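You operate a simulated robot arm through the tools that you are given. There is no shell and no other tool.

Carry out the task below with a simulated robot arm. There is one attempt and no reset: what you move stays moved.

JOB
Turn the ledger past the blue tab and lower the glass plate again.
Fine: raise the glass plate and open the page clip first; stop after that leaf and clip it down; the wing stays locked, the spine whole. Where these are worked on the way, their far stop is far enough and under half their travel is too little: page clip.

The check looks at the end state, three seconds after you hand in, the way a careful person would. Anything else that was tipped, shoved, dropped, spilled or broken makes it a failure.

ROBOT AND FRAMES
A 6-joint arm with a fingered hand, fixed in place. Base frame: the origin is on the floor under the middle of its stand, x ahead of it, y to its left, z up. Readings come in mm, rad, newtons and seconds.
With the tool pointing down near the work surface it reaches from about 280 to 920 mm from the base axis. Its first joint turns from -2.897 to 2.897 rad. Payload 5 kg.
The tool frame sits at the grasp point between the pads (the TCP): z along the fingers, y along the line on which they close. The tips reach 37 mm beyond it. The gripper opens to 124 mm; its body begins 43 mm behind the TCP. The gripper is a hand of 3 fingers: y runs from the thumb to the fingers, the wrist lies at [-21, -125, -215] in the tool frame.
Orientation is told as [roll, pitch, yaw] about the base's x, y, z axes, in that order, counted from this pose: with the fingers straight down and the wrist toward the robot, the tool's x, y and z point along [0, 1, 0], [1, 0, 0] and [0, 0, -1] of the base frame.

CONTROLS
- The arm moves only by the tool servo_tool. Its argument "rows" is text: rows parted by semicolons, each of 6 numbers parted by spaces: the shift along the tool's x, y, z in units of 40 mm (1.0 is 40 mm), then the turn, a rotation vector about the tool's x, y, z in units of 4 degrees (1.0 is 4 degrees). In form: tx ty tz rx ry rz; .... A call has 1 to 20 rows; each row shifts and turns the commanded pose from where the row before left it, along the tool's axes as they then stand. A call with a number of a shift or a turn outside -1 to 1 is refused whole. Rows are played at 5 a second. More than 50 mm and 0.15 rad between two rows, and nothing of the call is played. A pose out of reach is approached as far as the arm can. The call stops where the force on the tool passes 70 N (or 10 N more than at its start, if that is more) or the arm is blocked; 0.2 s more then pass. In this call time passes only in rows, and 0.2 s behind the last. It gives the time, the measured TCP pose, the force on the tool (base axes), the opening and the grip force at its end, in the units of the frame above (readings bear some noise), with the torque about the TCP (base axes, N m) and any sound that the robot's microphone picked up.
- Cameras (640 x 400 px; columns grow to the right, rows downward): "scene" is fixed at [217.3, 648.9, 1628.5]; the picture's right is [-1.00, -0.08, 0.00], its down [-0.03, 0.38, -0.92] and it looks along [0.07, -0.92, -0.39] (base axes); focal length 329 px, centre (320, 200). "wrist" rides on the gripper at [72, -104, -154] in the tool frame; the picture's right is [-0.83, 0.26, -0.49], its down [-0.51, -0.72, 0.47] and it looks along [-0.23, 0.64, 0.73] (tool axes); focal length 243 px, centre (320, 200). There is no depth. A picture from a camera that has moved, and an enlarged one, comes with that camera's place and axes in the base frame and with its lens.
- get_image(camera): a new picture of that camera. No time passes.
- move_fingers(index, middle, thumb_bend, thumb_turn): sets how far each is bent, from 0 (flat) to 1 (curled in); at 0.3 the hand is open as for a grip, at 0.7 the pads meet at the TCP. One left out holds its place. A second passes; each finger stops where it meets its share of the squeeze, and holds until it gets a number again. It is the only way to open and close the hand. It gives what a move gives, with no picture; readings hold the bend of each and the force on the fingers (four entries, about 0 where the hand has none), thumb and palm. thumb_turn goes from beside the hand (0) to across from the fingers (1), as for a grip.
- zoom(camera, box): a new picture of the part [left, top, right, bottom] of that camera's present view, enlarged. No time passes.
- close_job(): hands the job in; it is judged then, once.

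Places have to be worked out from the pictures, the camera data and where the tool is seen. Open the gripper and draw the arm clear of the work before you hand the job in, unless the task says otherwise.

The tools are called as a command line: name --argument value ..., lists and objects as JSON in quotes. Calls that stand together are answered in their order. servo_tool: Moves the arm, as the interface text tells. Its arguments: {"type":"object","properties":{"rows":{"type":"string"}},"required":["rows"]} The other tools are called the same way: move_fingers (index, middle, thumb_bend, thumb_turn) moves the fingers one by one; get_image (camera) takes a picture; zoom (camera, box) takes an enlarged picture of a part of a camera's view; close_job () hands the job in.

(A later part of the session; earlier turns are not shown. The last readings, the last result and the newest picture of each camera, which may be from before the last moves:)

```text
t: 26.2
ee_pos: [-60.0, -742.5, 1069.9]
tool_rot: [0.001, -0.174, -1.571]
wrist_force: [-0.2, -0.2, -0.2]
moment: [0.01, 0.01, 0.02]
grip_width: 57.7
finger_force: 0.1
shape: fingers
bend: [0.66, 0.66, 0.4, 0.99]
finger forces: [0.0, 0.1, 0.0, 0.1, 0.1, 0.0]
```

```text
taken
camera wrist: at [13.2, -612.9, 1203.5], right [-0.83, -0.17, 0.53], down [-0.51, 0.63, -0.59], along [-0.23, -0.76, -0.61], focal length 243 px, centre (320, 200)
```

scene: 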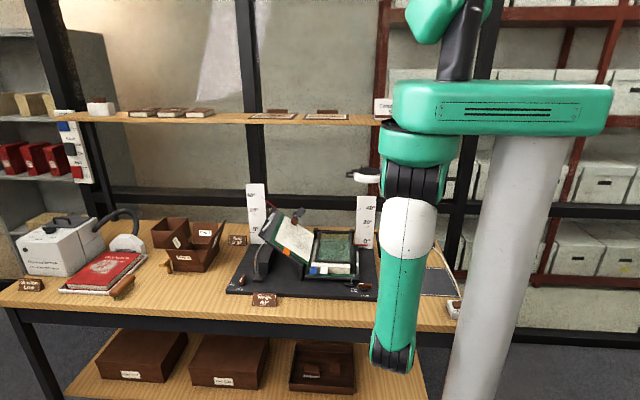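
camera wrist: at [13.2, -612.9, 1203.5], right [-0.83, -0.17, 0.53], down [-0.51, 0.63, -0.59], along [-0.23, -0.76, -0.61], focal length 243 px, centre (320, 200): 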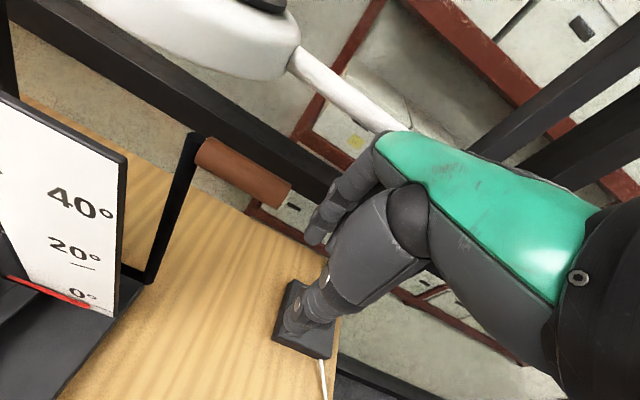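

The hand is clear of the handle and the plate stays up. I withdraw toward +y and then move over in front of the book for a close look at the tabs and leaf edges.

servo_tool --rows "0 -0.985 -0.173 0 0 0; 0 -0.985 -0.173 0 0 0; 0 -0.985 -0.173 0 0 0; 0 -0.985 -0.173 0 0 0; 0 -0.985 -0.173 0 0 0; 0.9 -0.2 0 0 0 0; 1 -0.3 0 0 0 0; 1 -0.3 0 0 0 0; 1 -0.3 0 0 0 0; 1 -0.3 0 0 0 0; 1 -0.3 0 0 0 0; 1 -0.3 0 0 0 0; 0.8 -0.3 0 0 0 0"

get_image --camera "wrist"

get_image --camera "scene"

```text
t: 29.0
ee_pos: [248.1, -451.6, 1056.6]
tool_rot: [0.003, -0.176, -1.574]
wrist_force: [-0.7, 0.0, -0.1]
moment: [0.01, -0.01, 0.01]
grip_width: 58.0
finger_force: 0.0
shape: fingers
bend: [0.66, 0.66, 0.4, 0.99]
finger forces: [0.1, 0.0, 0.1, 0.1, 0.0, 0.1]
```

```text
taken
camera wrist: at [321.0, -321.6, 1187.6], right [-0.83, -0.17, 0.53], down [-0.51, 0.63, -0.59], along [-0.23, -0.76, -0.61], focal length 243 px, centre (320, 200)
```

wrist: 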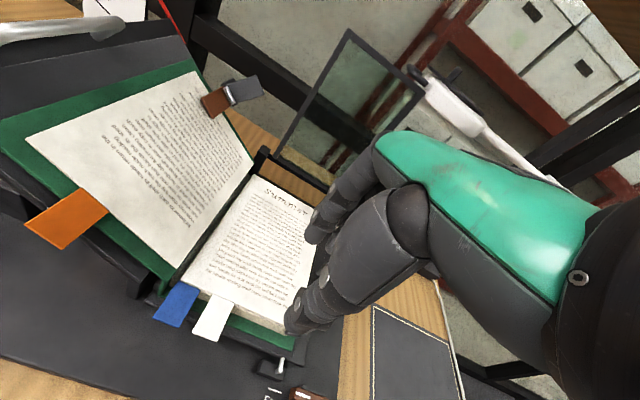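

```text
taken
```

scene: 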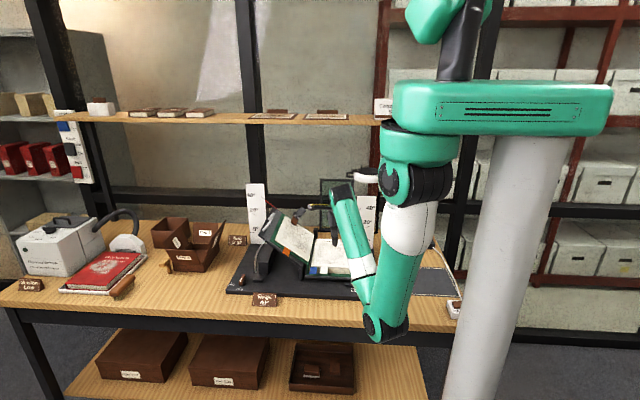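

The plate is up, both tabs visible. I zoom on the leaf edges and tabs.

zoom --camera "wrist" --box '[140, 160, 340, 360]'

zoom --camera "scene" --box '[295, 235, 355, 285]'

zoom --camera "wrist" --box '[180, 50, 290, 130]'

```text
2.00 times, centred on (240, 260) of wrist
camera zoom: at [321.0, -321.6, 1187.6], right [-0.83, -0.17, 0.53], down [-0.51, 0.63, -0.59], along [-0.23, -0.76, -0.61], focal length 485 px, centre (480, 80)
```

zoom: 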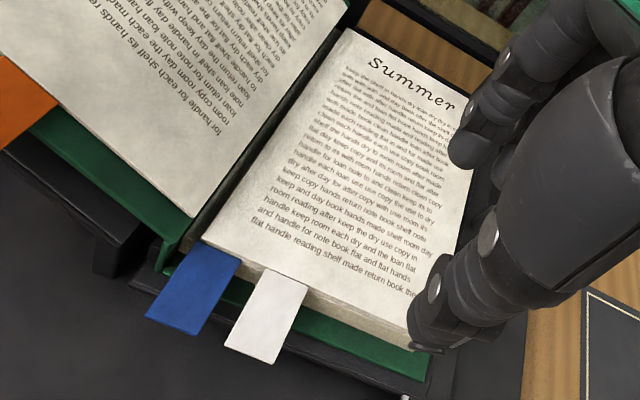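

```text
8.00 times, centred on (325, 260) of scene
camera zoom: at [217.3, 648.9, 1628.5], right [-1.0, -0.08, 0.0], down [-0.03, 0.38, -0.92], along [0.07, -0.92, -0.39], focal length 2630 px, centre (280, -280)
```

zoom: 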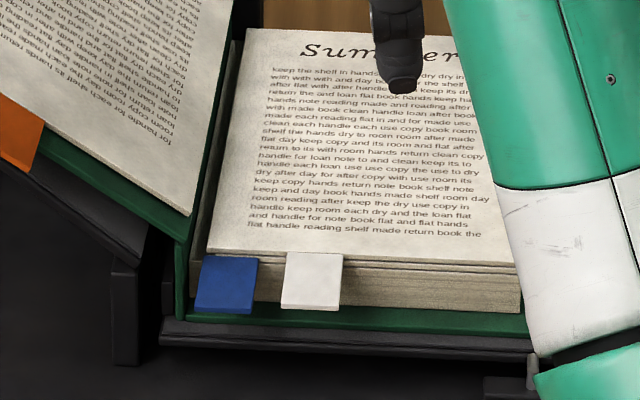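

```text
5.00 times, centred on (235, 90) of wrist
camera zoom: at [321.0, -321.6, 1187.6], right [-0.83, -0.17, 0.53], down [-0.51, 0.63, -0.59], along [-0.23, -0.76, -0.61], focal length 1213 px, centre (745, 750)
```

zoom: 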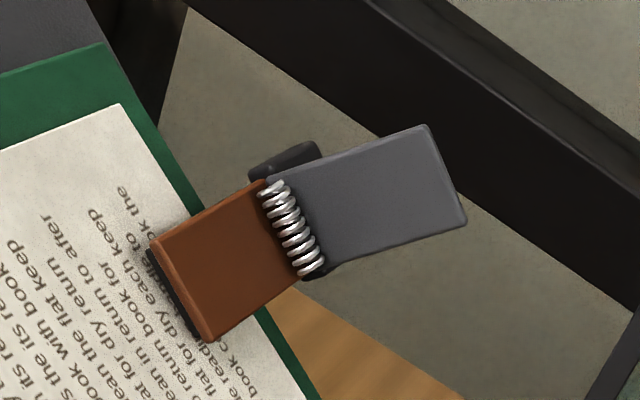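

I zoom further on the leaf edges to see how many leaves lie above and at the blue tab.

zoom --camera "scene" --box '[316, 262, 346, 276]'

zoom --camera "wrist" --box '[150, 270, 300, 350]'

zoom --camera "scene" --box '[335, 255, 360, 280]'

```text
16.00 times, centred on (331, 269) of scene
camera zoom: at [217.3, 648.9, 1628.5], right [-1.0, -0.08, 0.0], down [-0.03, 0.38, -0.92], along [0.07, -0.92, -0.39], focal length 5260 px, centre (144, -904)
```

zoom: 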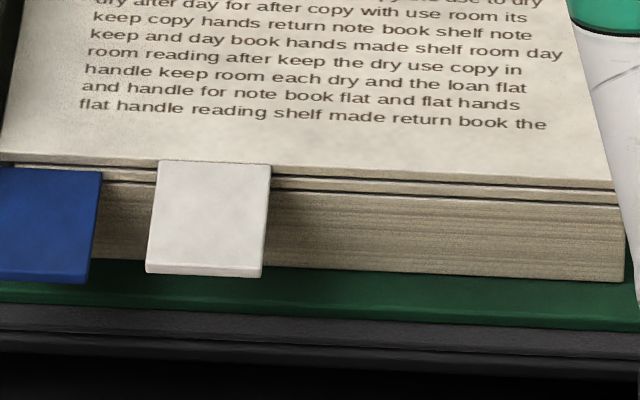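

```text
4.27 times, centred on (225, 310) of wrist
camera zoom: at [321.0, -321.6, 1187.6], right [-0.83, -0.17, 0.53], down [-0.51, 0.63, -0.59], along [-0.23, -0.76, -0.61], focal length 1035 px, centre (725, -269)
```

zoom: 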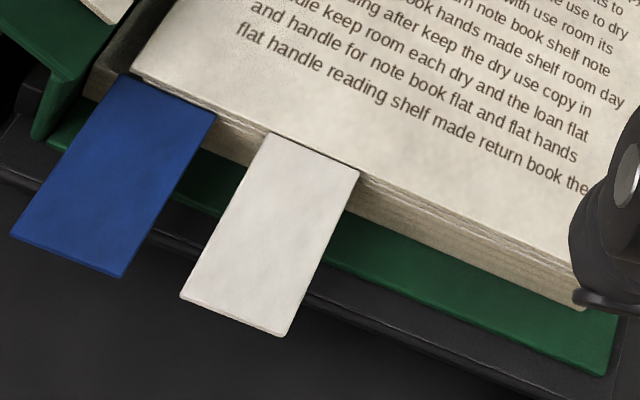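

```text
16.00 times, centred on (348, 268) of scene
camera zoom: at [217.3, 648.9, 1628.5], right [-1.0, -0.08, 0.0], down [-0.03, 0.38, -0.92], along [0.07, -0.92, -0.39], focal length 5260 px, centre (-120, -880)
```

zoom: 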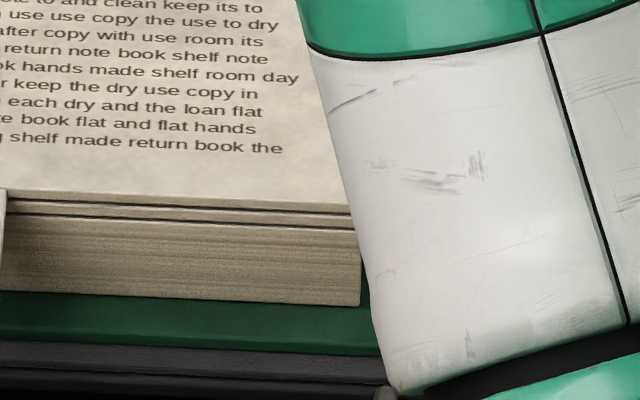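

The white tab sits ~4 mm higher (top leaf) and the blue tab belongs to the second leaf, so both the white-tab leaf and the blue-tab leaf must go over, and no more. First the clip: I pinch the fingers into a poker and move above it for a close look.

move_fingers --index 0.72 --middle 0.72 --thumb_bend 0.7

servo_tool --rows "0 0 -0.9 0 0 0; 0 0 -0.9 0 0 0; 0.95 0.96 0.2 0 0 0; 0.95 0.96 0.2 0 0 0; 0.95 0.96 0.2 0 0 0; 0.95 0.5 0.2 0 0 0; 0 0 0 0.83 0 0; 0 0 0 0.83 0 0; 0 0 0 0.83 0 0"

get_image --camera "wrist"

get_image --camera "scene"

```text
t: 30.0
ee_pos: [248.1, -451.2, 1055.3]
tool_rot: [0.002, -0.175, -1.57]
wrist_force: [0.7, 0.4, 0.1]
moment: [0.0, 0.04, 0.02]
grip_width: 4.1
finger_force: 0.0
shape: fingers
bend: [0.72, 0.72, 0.69, 1.0]
finger forces: [0.0, 0.0, 0.0, 0.1, 0.0, 0.1]
```

```text
refused: row 3 steps farther than a row can; nothing moved
```

```text
taken
camera wrist: at [320.8, -321.8, 1187.6], right [-0.83, -0.17, 0.53], down [-0.51, 0.63, -0.59], along [-0.23, -0.76, -0.61], focal length 243 px, centre (320, 200)
```

wrist: 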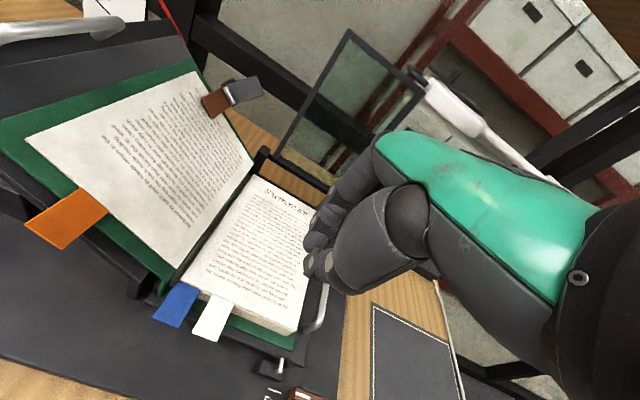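

```text
taken
```

scene: 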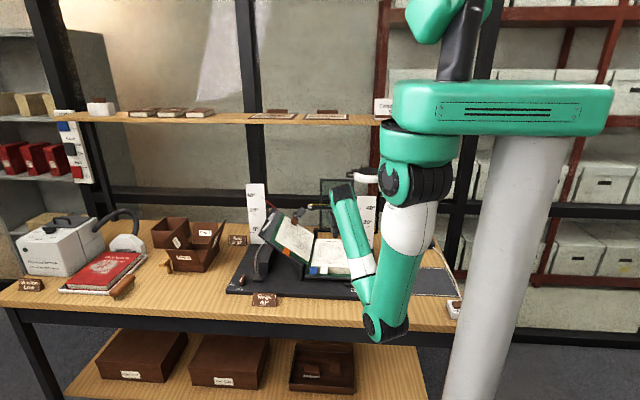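

The combined step was too long per row; I send the same path in smaller steps.

servo_tool --rows "0 0 -0.9 0 0 0; 0 0 -0.9 0 0 0; 0.63 0.64 0.13 0 0 0; 0.63 0.64 0.13 0 0 0; 0.63 0.64 0.13 0 0 0; 0.63 0.64 0.13 0 0 0; 0.63 0.4 0.13 0 0 0; 0.63 0.3 0.13 0 0 0; 0 0 0 0.83 0 0; 0 0 0 0.83 0 0; 0 0 0 0.83 0 0"

get_image --camera "wrist"

get_image --camera "scene"

```text
t: 32.4
ee_pos: [399.6, -572.1, 1118.9]
tool_rot: [0.001, 0.001, -1.571]
wrist_force: [0.7, 0.5, -0.6]
moment: [0.04, -0.03, -0.01]
grip_width: 3.6
finger_force: 0.0
shape: fingers
bend: [0.72, 0.72, 0.69, 1.0]
finger forces: [0.0, 0.0, 0.0, 0.1, 0.0, 0.0]
```

```text
taken
camera wrist: at [472.0, -468.5, 1271.6], right [-0.83, -0.26, 0.49], down [-0.51, 0.72, -0.47], along [-0.23, -0.64, -0.73], focal length 243 px, centre (320, 200)
```

wrist: 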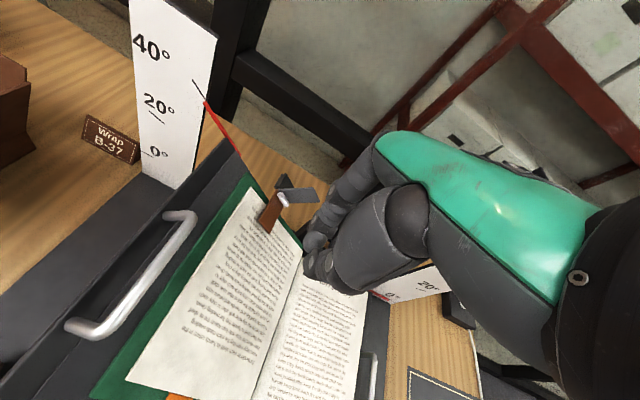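

```text
taken
```

scene: 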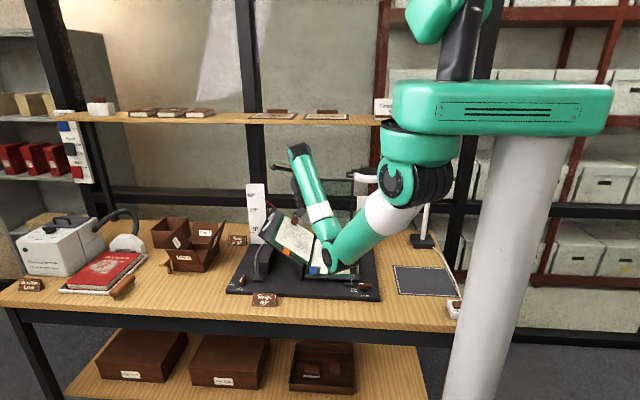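

The elbow is high enough (around z 1050) above the book. Now a close look at the clip beside the fingertips.

zoom --camera "wrist" --box '[230, 150, 350, 250]'

zoom --camera "scene" --box '[265, 190, 345, 250]'

```text
4.00 times, centred on (290, 200) of wrist
camera zoom: at [472.0, -468.5, 1271.6], right [-0.83, -0.26, 0.49], down [-0.51, 0.72, -0.47], along [-0.23, -0.64, -0.73], focal length 970 px, centre (440, 200)
```

zoom: 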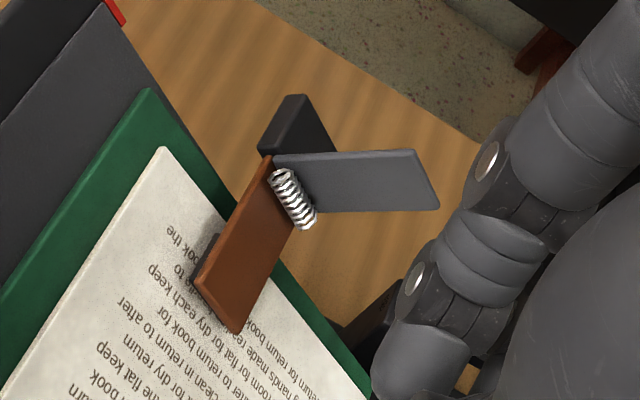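

```text
6.67 times, centred on (305, 220) of scene
camera zoom: at [217.3, 648.9, 1628.5], right [-1.0, -0.08, 0.0], down [-0.03, 0.38, -0.92], along [0.07, -0.92, -0.39], focal length 2192 px, centre (420, 67)
```

zoom: 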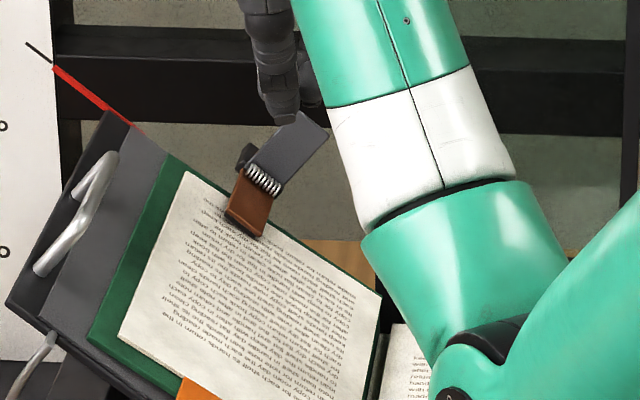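

Coil at ≈ (431,-683,984), lever tip at ≈ (397,-690,1024), pad end at y≈-635: pushing the lever back (-y) and down should lift the pad. I come down in front of the lever, stopping short of contact.

servo_tool --rows "0.06 0.42 0.48 0 0 0; 0.06 0.42 0.48 0 0 0; 0.06 0.42 0.48 0 0 0; 0.06 0.42 0.48 0 0 0"

get_image --camera "wrist"

zoom --camera "scene" --box '[265, 180, 345, 250]'

```text
t: 33.4
ee_pos: [410.0, -641.5, 1041.9]
tool_rot: [0.003, -0.003, -1.572]
wrist_force: [-0.2, -0.3, -0.5]
moment: [-0.03, 0.0, 0.01]
grip_width: 3.6
finger_force: 0.1
shape: fingers
bend: [0.72, 0.72, 0.69, 1.0]
finger forces: [0.0, 0.0, 0.0, 0.1, 0.0, 0.1]
```

```text
taken
camera wrist: at [481.6, -535.9, 1194.5], right [-0.83, -0.26, 0.49], down [-0.51, 0.72, -0.47], along [-0.23, -0.64, -0.73], focal length 243 px, centre (320, 200)
```

wrist: 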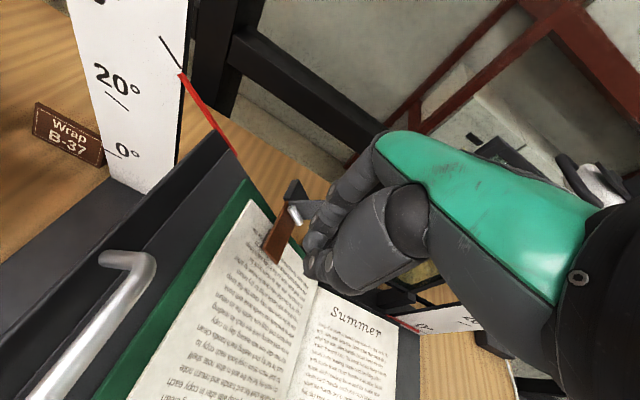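

```text
5.71 times, centred on (305, 215) of scene
camera zoom: at [217.3, 648.9, 1628.5], right [-1.0, -0.08, 0.0], down [-0.03, 0.38, -0.92], along [0.07, -0.92, -0.39], focal length 1879 px, centre (406, 114)
```

zoom: 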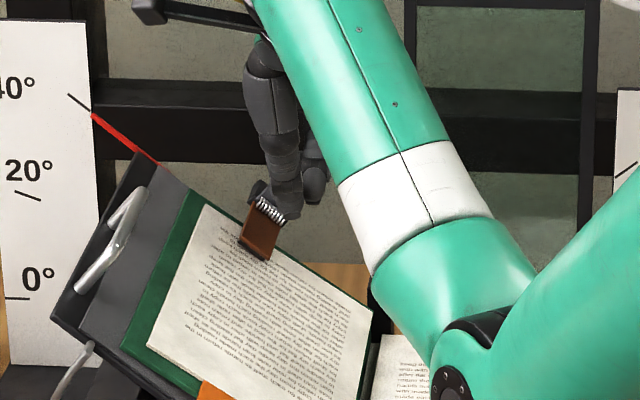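

Fingertips are at about (411,-641,1005), right in front of the lever. I push toward -y in small steps until contact.

servo_tool --rows "0 0.15 0 0 0 0; 0 0.15 0 0 0 0; 0 0.15 0 0 0 0; 0 0.15 0 0 0 0; 0 0.15 0 0 0 0"

zoom --camera "wrist" --box '[230, 140, 390, 300]'

```text
t: 34.6
ee_pos: [410.3, -670.6, 1041.5]
tool_rot: [0.001, -0.002, -1.571]
wrist_force: [-0.8, 1.0, -0.4]
moment: [-0.05, 0.02, -0.04]
grip_width: 3.5
finger_force: 0.7
shape: fingers
bend: [0.72, 0.72, 0.69, 1.0]
finger forces: [0.0, 0.9, 0.1, 0.0, 0.1, 0.0]
```

```text
2.50 times, centred on (310, 220) of wrist
camera zoom: at [481.8, -565.7, 1195.1], right [-0.83, -0.26, 0.49], down [-0.51, 0.72, -0.47], along [-0.23, -0.64, -0.73], focal length 606 px, centre (345, 150)
```

zoom: 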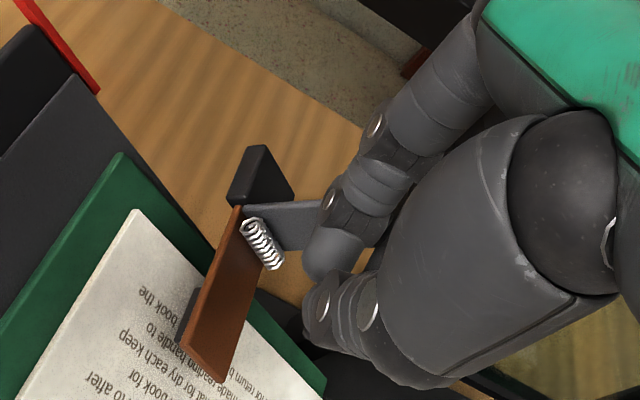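

Contact is made and the pad starts to lift. I follow the lever's arc back and down.

servo_tool --rows "0 0.2 0 0 0 0; 0 0.2 0 0 0 0; 0.04 0.155 0.05 0 0 0; 0.04 0.155 0.05 0 0 0; 0.075 0.13 0.09 0 0 0; 0.075 0.13 0.09 0 0 0"

zoom --camera "wrist" --box '[230, 140, 390, 300]'

zoom --camera "scene" --box '[265, 180, 345, 250]'

```text
t: 36.0
ee_pos: [418.0, -709.3, 1030.5]
tool_rot: [0.002, -0.001, -1.569]
wrist_force: [0.3, 1.1, -0.1]
moment: [-0.02, 0.03, -0.01]
grip_width: 3.6
finger_force: 0.0
shape: fingers
bend: [0.72, 0.72, 0.69, 1.0]
finger forces: [0.1, 0.0, 0.0, 0.0, 0.0, 0.0]
```

```text
2.50 times, centred on (310, 220) of wrist
camera zoom: at [491.2, -604.5, 1183.5], right [-0.83, -0.26, 0.49], down [-0.51, 0.72, -0.47], along [-0.23, -0.64, -0.73], focal length 606 px, centre (345, 150)
```

zoom: 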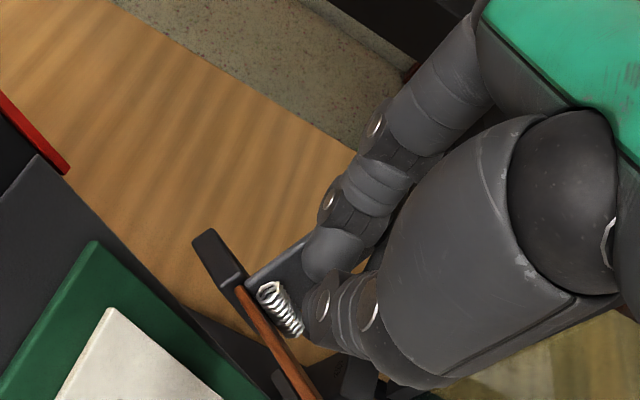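

```text
5.71 times, centred on (305, 215) of scene
camera zoom: at [217.3, 648.9, 1628.5], right [-1.0, -0.08, 0.0], down [-0.03, 0.38, -0.92], along [0.07, -0.92, -0.39], focal length 1879 px, centre (406, 114)
```

zoom: 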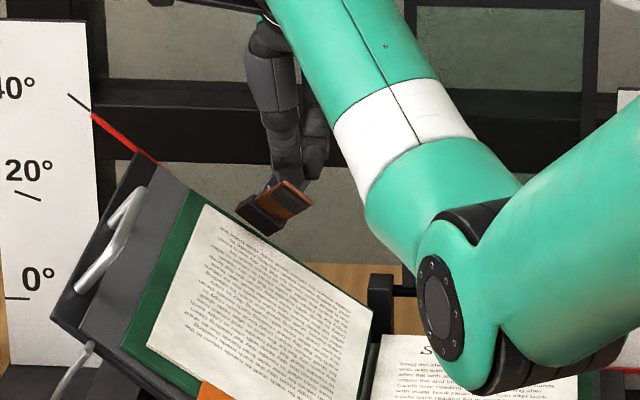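

The clip pad stands up now, roughly 70° open, with little resistance. I press the lever further to its far stop.

servo_tool --rows "0.07 0.07 0.09 0 0 0; 0.07 0.07 0.09 0 0 0; 0.08 0.03 0.1 0 0 0; 0.08 0.03 0.1 0 0 0"

zoom --camera "wrist" --box '[230, 140, 390, 300]'

zoom --camera "scene" --box '[265, 180, 345, 250]'

```text
t: 37.0
ee_pos: [428.3, -720.1, 1020.4]
tool_rot: [0.003, -0.012, -1.576]
wrist_force: [-27.7, -6.1, 32.8]
moment: [0.52, 0.76, 0.16]
grip_width: 0.0
finger_force: 30.4
shape: fingers
bend: [0.73, 0.72, 0.7, 1.0]
finger forces: [42.5, 0.1, 0.0, 0.0, 18.4, 0.0]
```

```text
2.50 times, centred on (310, 220) of wrist
camera zoom: at [499.9, -614.5, 1173.4], right [-0.83, -0.25, 0.49], down [-0.5, 0.72, -0.48], along [-0.23, -0.65, -0.72], focal length 606 px, centre (345, 150)
```

zoom: 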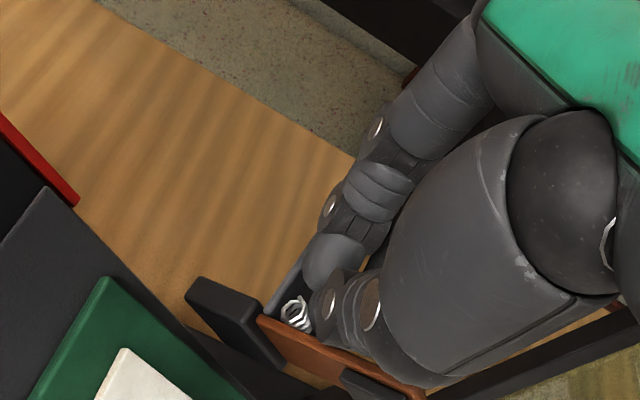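

```text
5.71 times, centred on (305, 215) of scene
camera zoom: at [217.3, 648.9, 1628.5], right [-1.0, -0.08, 0.0], down [-0.03, 0.38, -0.92], along [0.07, -0.92, -0.39], focal length 1879 px, centre (406, 114)
```

zoom: 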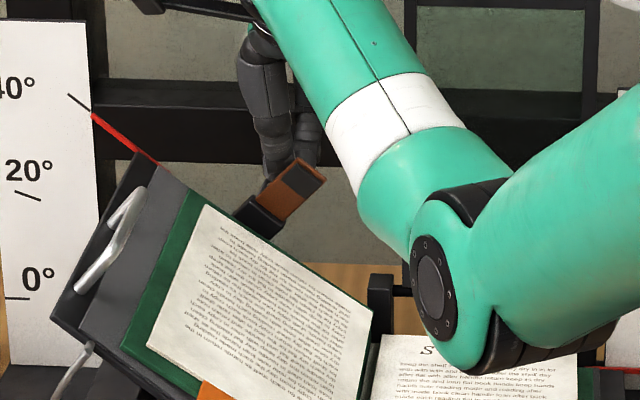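

The clip is at its far stop (43 N reaction), pad standing up. I back the finger off along the page normal and check that the clip stays open.

servo_tool --rows "-0.16 0 -0.19 0 0 0; -0.25 0 -0.35 0 0 0; -0.25 0 -0.5 0 0 0; 0 0 -0.7 0 0 0; 0 0 -0.9 0 0 0"

zoom --camera "wrist" --box '[200, 140, 400, 340]'

zoom --camera "scene" --box '[245, 160, 365, 280]'

```text
t: 38.2
ee_pos: [405.0, -717.2, 1122.2]
tool_rot: [0.003, 0.0, -1.571]
wrist_force: [-0.3, -0.9, -0.2]
moment: [-0.01, 0.01, 0.0]
grip_width: 3.1
finger_force: 0.0
shape: fingers
bend: [0.72, 0.72, 0.69, 1.0]
finger forces: [0.0, 0.1, 0.1, 0.0, 0.0, 0.1]
```

```text
2.00 times, centred on (300, 240) of wrist
camera zoom: at [476.9, -612.6, 1274.2], right [-0.83, -0.26, 0.49], down [-0.51, 0.72, -0.47], along [-0.23, -0.64, -0.73], focal length 485 px, centre (360, 120)
```

zoom: 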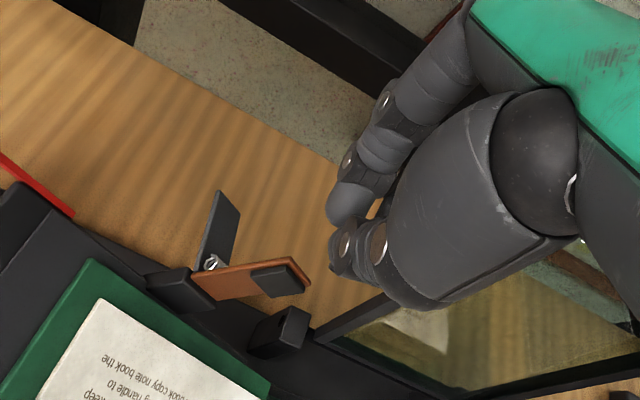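

```text
3.33 times, centred on (305, 220) of scene
camera zoom: at [217.3, 648.9, 1628.5], right [-1.0, -0.08, 0.0], down [-0.03, 0.38, -0.92], along [0.07, -0.92, -0.39], focal length 1096 px, centre (370, 133)
```

zoom: 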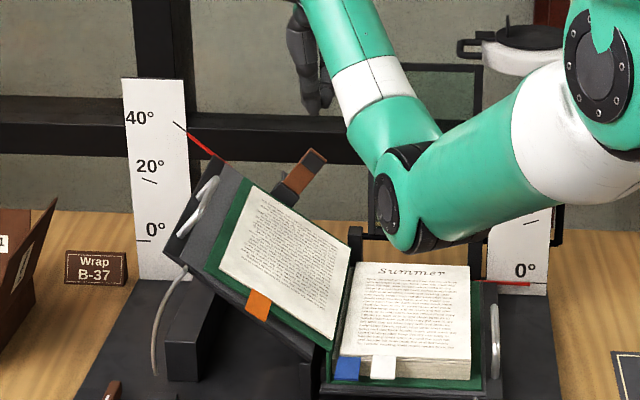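

The clip stays open and the plate stays up. Next I bring the hand out to a clear spot in front and above the right page, then turn it so the thumb can come in under the tabs from the right-hand side.

servo_tool --rows "-0.3 -0.7 0 0 0 0; -0.55 -0.8 0.1 0 0 0; -0.55 -0.8 0.15 0 0 0; -0.55 -0.8 0.15 0 0 0; -0.6 -0.8 0.15 0 0 0; -0.6 -0.8 0.15 0 0 0; -0.6 -0.6 0.15 0 0 0"

servo_tool --rows "0 0 0 0 0 -1; 0 0 0 0 0 -1; 0 0 0 0 0 -1; 0 0 0 0 0 -1; 0 0 0 0 0 -1; 0 0 0 0 0 -1; 0 0 0 0 0 -1; 0 0 0 0 0 -1; 0 0 0 0 0 -1; 0 0 0 0 0 -1; 0 0 0 0 0 -1; 0 0 0 0 0 -1"

get_image --camera "scene"

```text
t: 39.8
ee_pos: [253.9, -503.9, 1086.7]
tool_rot: [0.0, 0.001, -1.571]
wrist_force: [0.1, 0.5, 0.9]
moment: [0.05, 0.0, -0.05]
grip_width: 3.2
finger_force: 0.0
shape: fingers
bend: [0.72, 0.72, 0.69, 1.0]
finger forces: [0.1, 0.0, 0.0, 0.0, 0.0, 0.1]
```

```text
t: 42.4
ee_pos: [255.2, -504.5, 1086.8]
tool_rot: [0.0, -0.002, -0.733]
wrist_force: [0.5, 0.0, -0.3]
moment: [-0.03, 0.02, 0.01]
grip_width: 3.3
finger_force: 0.0
shape: fingers
bend: [0.72, 0.72, 0.69, 1.0]
finger forces: [0.0, 0.2, 0.0, 0.0, 0.0, 0.2]
```

```text
taken
```

scene: 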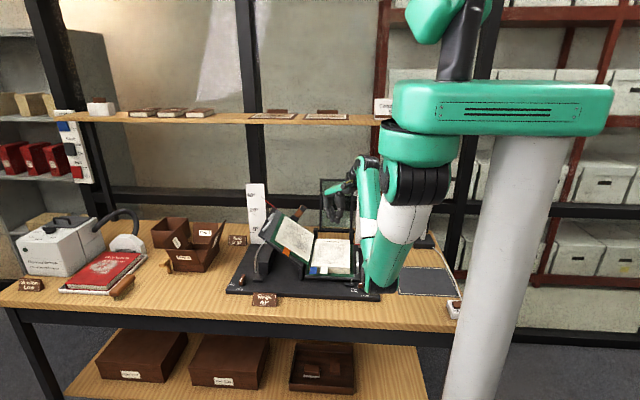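

Yaw is at -42°. I finish turning to 0° and set a fist-with-thumb shape, then look at it.

servo_tool --rows "0 0 0 0 0 -1; 0 0 0 0 0 -1; 0 0 0 0 0 -1; 0 0 0 0 0 -1; 0 0 0 0 0 -1; 0 0 0 0 0 -1; 0 0 0 0 0 -1; 0 0 0 0 0 -1; 0 0 0 0 0 -1; 0 0 0 0 0 -1; 0 0 0 0 0 -0.5"

move_fingers --index 0.3 --middle 0.3 --thumb_bend 0.6

get_image --camera "wrist"

zoom --camera "scene" --box '[260, 130, 460, 310]'

```text
t: 44.8
ee_pos: [276.5, -526.5, 1050.4]
tool_rot: [-0.004, -0.004, -0.001]
wrist_force: [0.7, 0.5, -0.9]
moment: [0.05, 0.02, -0.01]
grip_width: 3.2
finger_force: 0.1
shape: fingers
bend: [0.72, 0.72, 0.69, 1.0]
finger forces: [0.1, 0.0, 0.0, 0.0, 0.0, 0.0]
out of reach, approached as far as the arm can: row 7, 8, 9, 10, 11
```

```text
t: 45.8
ee_pos: [276.9, -525.8, 1050.9]
tool_rot: [-0.004, -0.004, -0.002]
wrist_force: [0.1, -0.6, 0.5]
moment: [0.01, -0.01, 0.02]
grip_width: 82.1
finger_force: 0.0
shape: fingers
bend: [0.3, 0.3, 0.6, 1.0]
finger forces: [0.0, 0.0, 0.1, 0.0, 0.0, 0.0]
```

```text
taken
camera wrist: at [171.2, -452.8, 1202.7], right [0.26, -0.83, 0.5], down [-0.72, -0.51, -0.47], along [0.64, -0.24, -0.73], focal length 243 px, centre (320, 200)
```

wrist: 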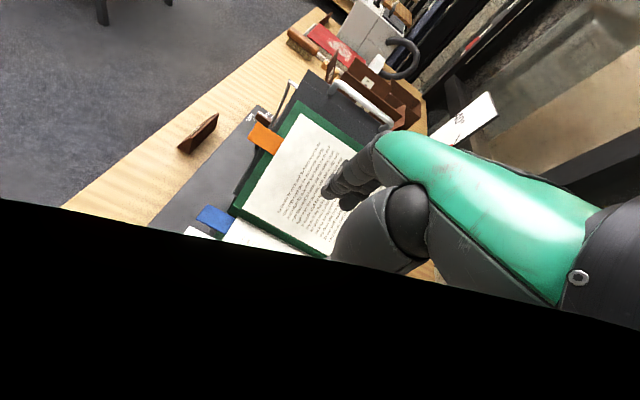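

```text
2.22 times, centred on (360, 220) of scene
camera zoom: at [217.3, 648.9, 1628.5], right [-1.0, -0.08, 0.0], down [-0.03, 0.38, -0.92], along [0.07, -0.92, -0.39], focal length 731 px, centre (231, 156)
```

zoom: 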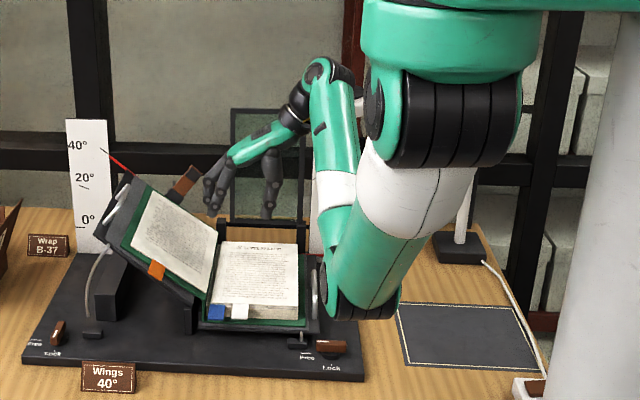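

From the front, the scene camera sees the thumb and fingers well. I zoom in to calibrate the thumb's place relative to the TCP.

zoom --camera "scene" --box '[295, 165, 405, 245]'

```text
5.00 times, centred on (350, 205) of scene
camera zoom: at [217.3, 648.9, 1628.5], right [-1.0, -0.08, 0.0], down [-0.03, 0.38, -0.92], along [0.07, -0.92, -0.39], focal length 1644 px, centre (170, 175)
```

zoom: 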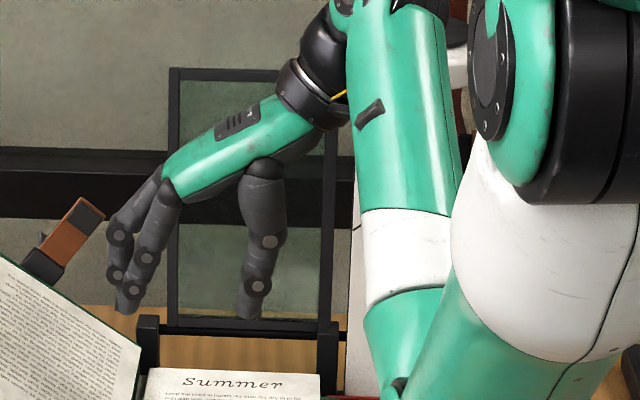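

Very clear view: the thumb hangs straight along the tool axis ~32 mm to the -x side at bend 0.6. I try the thumb fully bent with the fingers open, to see whether it makes a usable hook.

move_fingers --index 0.15 --middle 0.15 --thumb_bend 0.95

zoom --camera "scene" --box '[295, 165, 405, 245]'

```text
t: 46.8
ee_pos: [275.4, -527.3, 1051.2]
tool_rot: [-0.004, -0.004, -0.002]
wrist_force: [-0.2, -0.4, -0.2]
moment: [0.04, -0.01, 0.0]
grip_width: 48.0
finger_force: 0.0
shape: fingers
bend: [0.15, 0.15, 0.95, 1.0]
finger forces: [0.1, 0.1, 0.0, 0.0, 0.0, 0.0]
```

```text
5.00 times, centred on (350, 205) of scene
camera zoom: at [217.3, 648.9, 1628.5], right [-1.0, -0.08, 0.0], down [-0.03, 0.38, -0.92], along [0.07, -0.92, -0.39], focal length 1644 px, centre (170, 175)
```

zoom: 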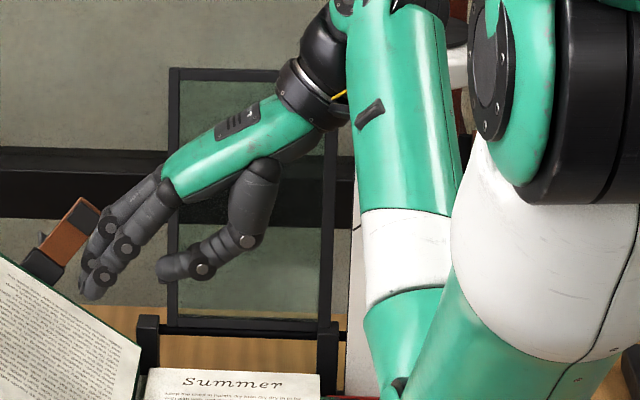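

At bend 0.95 the thumb makes a nearly horizontal hook about 65 mm long pointing +x – ideal to scoop under both tabs. I now curl the fingers up into the palm so they don't block the leaf, and check the shape.

move_fingers --index 1.0 --middle 1.0

zoom --camera "scene" --box '[295, 165, 405, 245]'

```text
t: 47.8
ee_pos: [275.9, -526.8, 1049.7]
tool_rot: [-0.004, -0.004, -0.003]
wrist_force: [-0.4, 0.9, -0.2]
moment: [0.01, 0.0, 0.04]
grip_width: 16.1
finger_force: 0.1
shape: fingers
bend: [0.77, 1.0, 0.96, 1.0]
finger forces: [0.1, 0.1, 0.0, 0.0, 0.1, 0.1]
```

```text
5.00 times, centred on (350, 205) of scene
camera zoom: at [217.3, 648.9, 1628.5], right [-1.0, -0.08, 0.0], down [-0.03, 0.38, -0.92], along [0.07, -0.92, -0.39], focal length 1644 px, centre (170, 175)
```

zoom: 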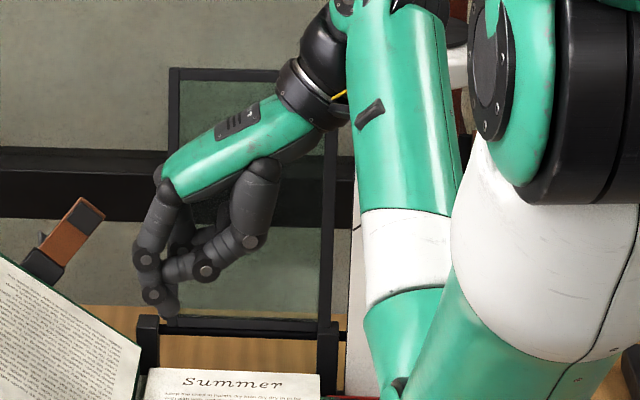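

The index finger caught on the thumb. I open the thumb, curl both fingers fully first, then bring the thumb in to about 0.75, and look again.

move_fingers --thumb_bend 0.4 --index 0.6

move_fingers --index 1.0 --middle 1.0

move_fingers --thumb_bend 0.75

zoom --camera "scene" --box '[295, 165, 405, 245]'

```text
t: 48.8
ee_pos: [275.4, -526.4, 1051.2]
tool_rot: [-0.003, -0.003, -0.002]
wrist_force: [0.4, -0.2, 0.2]
moment: [0.02, 0.01, 0.01]
grip_width: 67.2
finger_force: 0.1
shape: fingers
bend: [0.6, 1.0, 0.4, 0.99]
finger forces: [0.0, 0.0, 0.0, 0.0, 0.0, 0.0]
```

```text
t: 49.8
ee_pos: [277.7, -526.0, 1050.8]
tool_rot: [-0.003, -0.003, -0.003]
wrist_force: [0.3, 0.3, -0.7]
moment: [0.01, 0.03, -0.01]
grip_width: 76.7
finger_force: 0.0
shape: fingers
bend: [1.0, 1.0, 0.4, 0.99]
finger forces: [0.0, 0.0, 0.0, 0.0, 0.0, 0.0]
```

```text
t: 50.8
ee_pos: [277.1, -526.6, 1050.2]
tool_rot: [-0.004, -0.003, -0.002]
wrist_force: [0.4, -0.6, -0.3]
moment: [0.01, 0.01, -0.02]
grip_width: 55.1
finger_force: 0.0
shape: fingers
bend: [1.0, 1.0, 0.75, 1.0]
finger forces: [0.0, 0.1, 0.1, 0.0, 0.1, 0.1]
```

```text
5.00 times, centred on (350, 205) of scene
camera zoom: at [217.3, 648.9, 1628.5], right [-1.0, -0.08, 0.0], down [-0.03, 0.38, -0.92], along [0.07, -0.92, -0.39], focal length 1644 px, centre (170, 175)
```

zoom: 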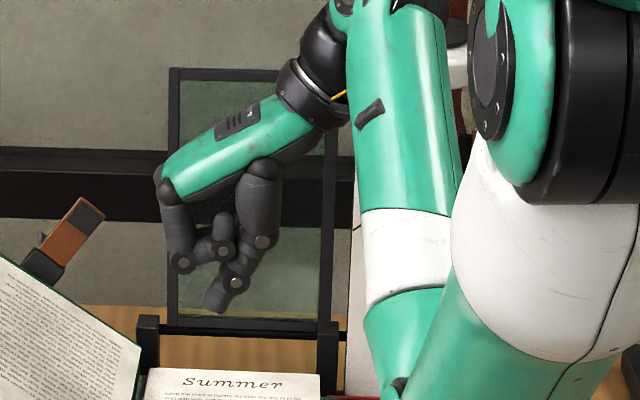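

Curled fingers would sit in the tab's path, so I'll instead keep the fingers flat (straight out) and use the thumb hook, tilting the hand so that everything but the hook stays in front of the book. First I set that hand shape.

move_fingers --thumb_bend 0.4

move_fingers --index 0.0 --middle 0.0

move_fingers --thumb_bend 0.95

zoom --camera "scene" --box '[295, 165, 405, 245]'

```text
t: 51.8
ee_pos: [275.5, -525.5, 1050.8]
tool_rot: [-0.004, -0.003, -0.002]
wrist_force: [0.7, 0.8, -0.4]
moment: [-0.01, 0.01, 0.01]
grip_width: 76.7
finger_force: 0.0
shape: fingers
bend: [1.0, 1.0, 0.4, 0.99]
finger forces: [0.0, 0.0, 0.0, 0.0, 0.0, 0.0]
```

```text
t: 52.8
ee_pos: [275.9, -526.5, 1051.1]
tool_rot: [-0.003, -0.003, -0.002]
wrist_force: [0.1, -0.4, -0.4]
moment: [-0.03, 0.0, -0.01]
grip_width: 164.8
finger_force: 0.0
shape: fingers
bend: [0.0, 0.0, 0.4, 0.99]
finger forces: [0.0, 0.0, 0.0, 0.0, 0.1, 0.0]
```

```text
t: 53.8
ee_pos: [276.8, -526.4, 1050.8]
tool_rot: [-0.005, -0.003, -0.004]
wrist_force: [0.1, -0.2, 0.1]
moment: [0.01, 0.0, 0.03]
grip_width: 65.9
finger_force: 0.0
shape: fingers
bend: [0.0, 0.0, 0.95, 1.0]
finger forces: [0.0, 0.0, 0.0, 0.0, 0.0, 0.1]
```

```text
5.00 times, centred on (350, 205) of scene
camera zoom: at [217.3, 648.9, 1628.5], right [-1.0, -0.08, 0.0], down [-0.03, 0.38, -0.92], along [0.07, -0.92, -0.39], focal length 1644 px, centre (170, 175)
```

zoom: 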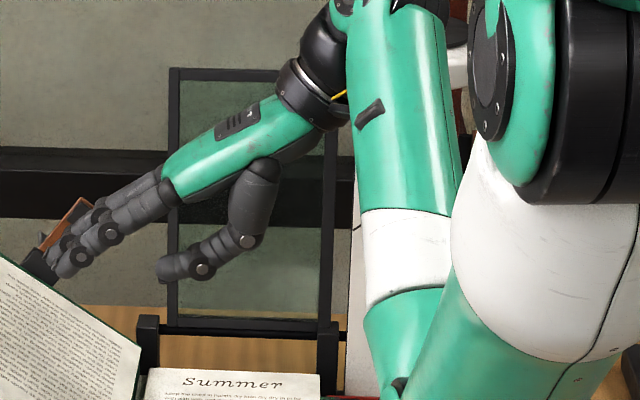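

Fingers flat, thumb hooked: good. Now I orient the hand: yaw +20°, tilt the hook 15° up, and lean the hand 35° forward so that palm and fingers stay in front of the tabs.

servo_tool --rows "0 0 0 0 0 -1; 0 0 0 0 0 -1; 0 0 0 0 0 -1; 0 0 0 0 0 -1; 0 0 0 0 0 -1; 0 0 0 -0.94 0 0; 0 0 0 -0.94 0 0; 0 0 0 -0.94 0 0; 0 0 0 -0.94 0 0; 0 0 0 0 -0.97 0; 0 0 0 0 -0.97 0; 0 0 0 0 -0.97 0; 0 0 0 0 -0.97 0; 0 0 0 0 -0.97 0; 0 0 0 0 -0.97 0; 0 0 0 0 -0.97 0; 0 0 0 0 -0.97 0; 0 0 0 0 -0.97 0"

get_image --camera "scene"

get_image --camera "wrist"

```text
t: 57.6
ee_pos: [305.4, -553.9, 1009.2]
tool_rot: [-0.614, -0.264, 0.35]
wrist_force: [0.1, -0.1, -0.5]
moment: [0.03, 0.0, 0.02]
grip_width: 65.9
finger_force: 0.0
shape: fingers
bend: [0.0, 0.0, 0.95, 1.0]
finger forces: [0.0, 0.1, 0.0, 0.0, 0.0, 0.0]
out of reach, approached as far as the arm can: row 1, 2, 3, 4, 5
```

```text
taken
```

scene: 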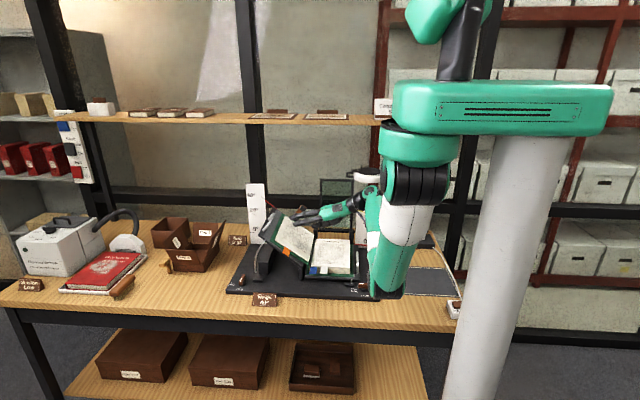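

```text
taken
camera wrist: at [139.9, -458.0, 1062.2], right [0.16, -0.36, 0.92], down [-0.4, -0.87, -0.28], along [0.9, -0.32, -0.28], focal length 243 px, centre (320, 200)
```

wrist: 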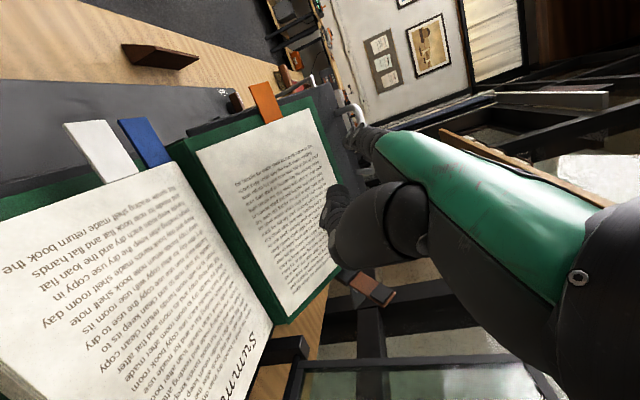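

The wrist camera now sees both tabs well from behind. I move out to the pre-insert point to the right of the white tab (TCP ≈ [215,-418,960]).

servo_tool --rows "0.757 -0.248 -0.3 0 0 0; 0.757 -0.248 -0.3 0 0 0; 0.757 -0.248 -0.3 0 0 0; 0.757 -0.248 -0.3 0 0 0; 0.757 -0.248 -0.3 0 0 0"

get_image --camera "wrist"

zoom --camera "scene" --box '[265, 180, 445, 320]'

```text
t: 58.8
ee_pos: [215.3, -418.1, 959.4]
tool_rot: [-0.609, -0.264, 0.348]
wrist_force: [0.0, -1.0, 0.5]
moment: [0.02, 0.01, -0.01]
grip_width: 66.0
finger_force: 0.1
shape: fingers
bend: [0.0, 0.0, 0.95, 1.0]
finger forces: [0.0, 0.0, 0.0, 0.0, 0.0, 0.0]
```

```text
taken
camera wrist: at [49.3, -321.6, 1011.9], right [0.16, -0.36, 0.92], down [-0.4, -0.87, -0.28], along [0.9, -0.32, -0.28], focal length 243 px, centre (320, 200)
```

wrist: 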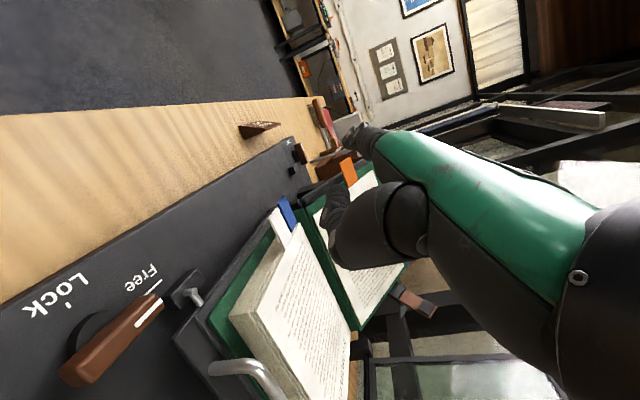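

```text
2.86 times, centred on (355, 250) of scene
camera zoom: at [217.3, 648.9, 1628.5], right [-1.0, -0.08, 0.0], down [-0.03, 0.38, -0.92], along [0.07, -0.92, -0.39], focal length 939 px, centre (220, 57)
```

zoom: 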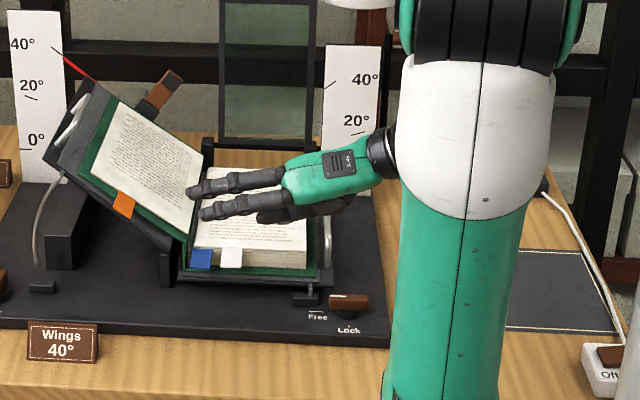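

Prediction matches the picture: the hook tip is about 32 mm ahead of the TCP. Lock lever is at ≈ (119,-392,845), which the hand clears by about 35 mm. I descend to tab level beside the white tab.

servo_tool --rows "0.3 -0.12 0.49 0 0 0; 0.35 -0.165 0.5 0 0 0; 0.35 -0.165 0.5 0 0 0; 0.36 -0.165 0.5 0 0 0"

get_image --camera "wrist"

zoom --camera "scene" --box '[290, 230, 380, 300]'

```text
t: 59.8
ee_pos: [218.1, -420.6, 858.9]
tool_rot: [-0.612, -0.263, 0.351]
wrist_force: [0.2, 0.2, 0.3]
moment: [0.0, 0.01, 0.0]
grip_width: 65.8
finger_force: 0.2
shape: fingers
bend: [0.0, 0.0, 0.95, 1.0]
finger forces: [0.0, 0.0, 0.1, 0.0, 0.1, 0.1]
```

```text
taken
camera wrist: at [51.9, -322.6, 912.3], right [0.16, -0.36, 0.92], down [-0.4, -0.87, -0.28], along [0.9, -0.32, -0.28], focal length 243 px, centre (320, 200)
```

wrist: 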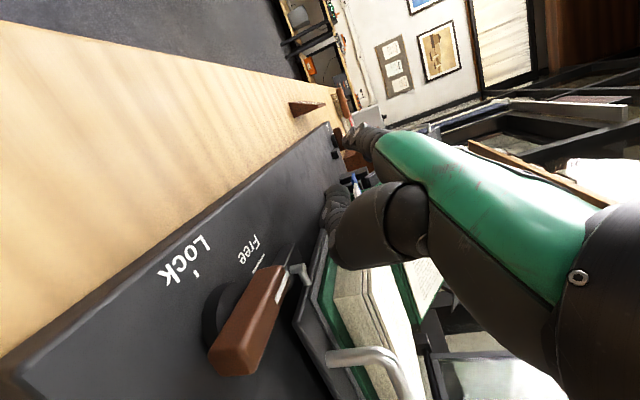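

```text
5.71 times, centred on (335, 265) of scene
camera zoom: at [217.3, 648.9, 1628.5], right [-1.0, -0.08, 0.0], down [-0.03, 0.38, -0.92], along [0.07, -0.92, -0.39], focal length 1879 px, centre (234, -171)
```

zoom: 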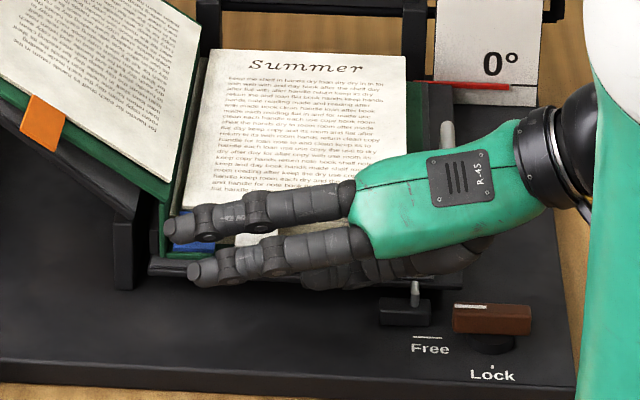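

Fingers hide the tabs a bit from the scene; I zoom in both views to judge the hook height relative to the tabs.

zoom --camera "wrist" --box '[280, 130, 440, 290]'

zoom --camera "scene" --box '[312, 255, 362, 290]'

```text
2.50 times, centred on (360, 210) of wrist
camera zoom: at [51.9, -322.6, 912.3], right [0.16, -0.36, 0.92], down [-0.4, -0.87, -0.28], along [0.9, -0.32, -0.28], focal length 606 px, centre (220, 175)
```

zoom: 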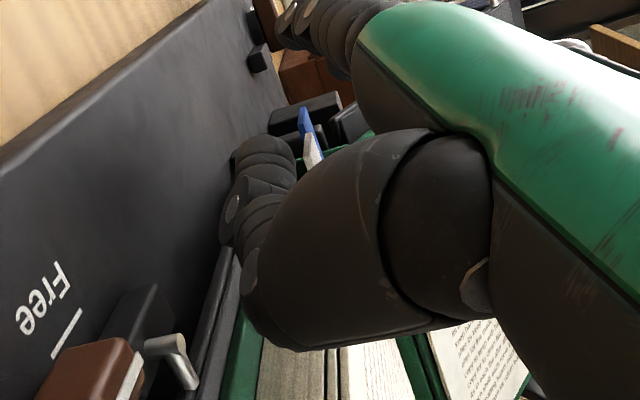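

```text
11.43 times, centred on (337, 272) of scene
camera zoom: at [217.3, 648.9, 1628.5], right [-1.0, -0.08, 0.0], down [-0.03, 0.38, -0.92], along [0.07, -0.92, -0.39], focal length 3758 px, centre (126, -629)
```

zoom: 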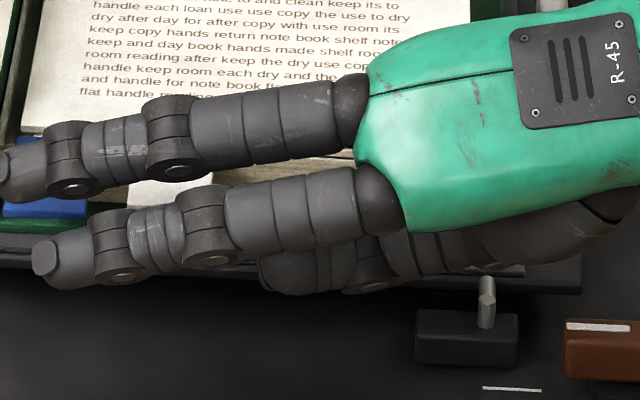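

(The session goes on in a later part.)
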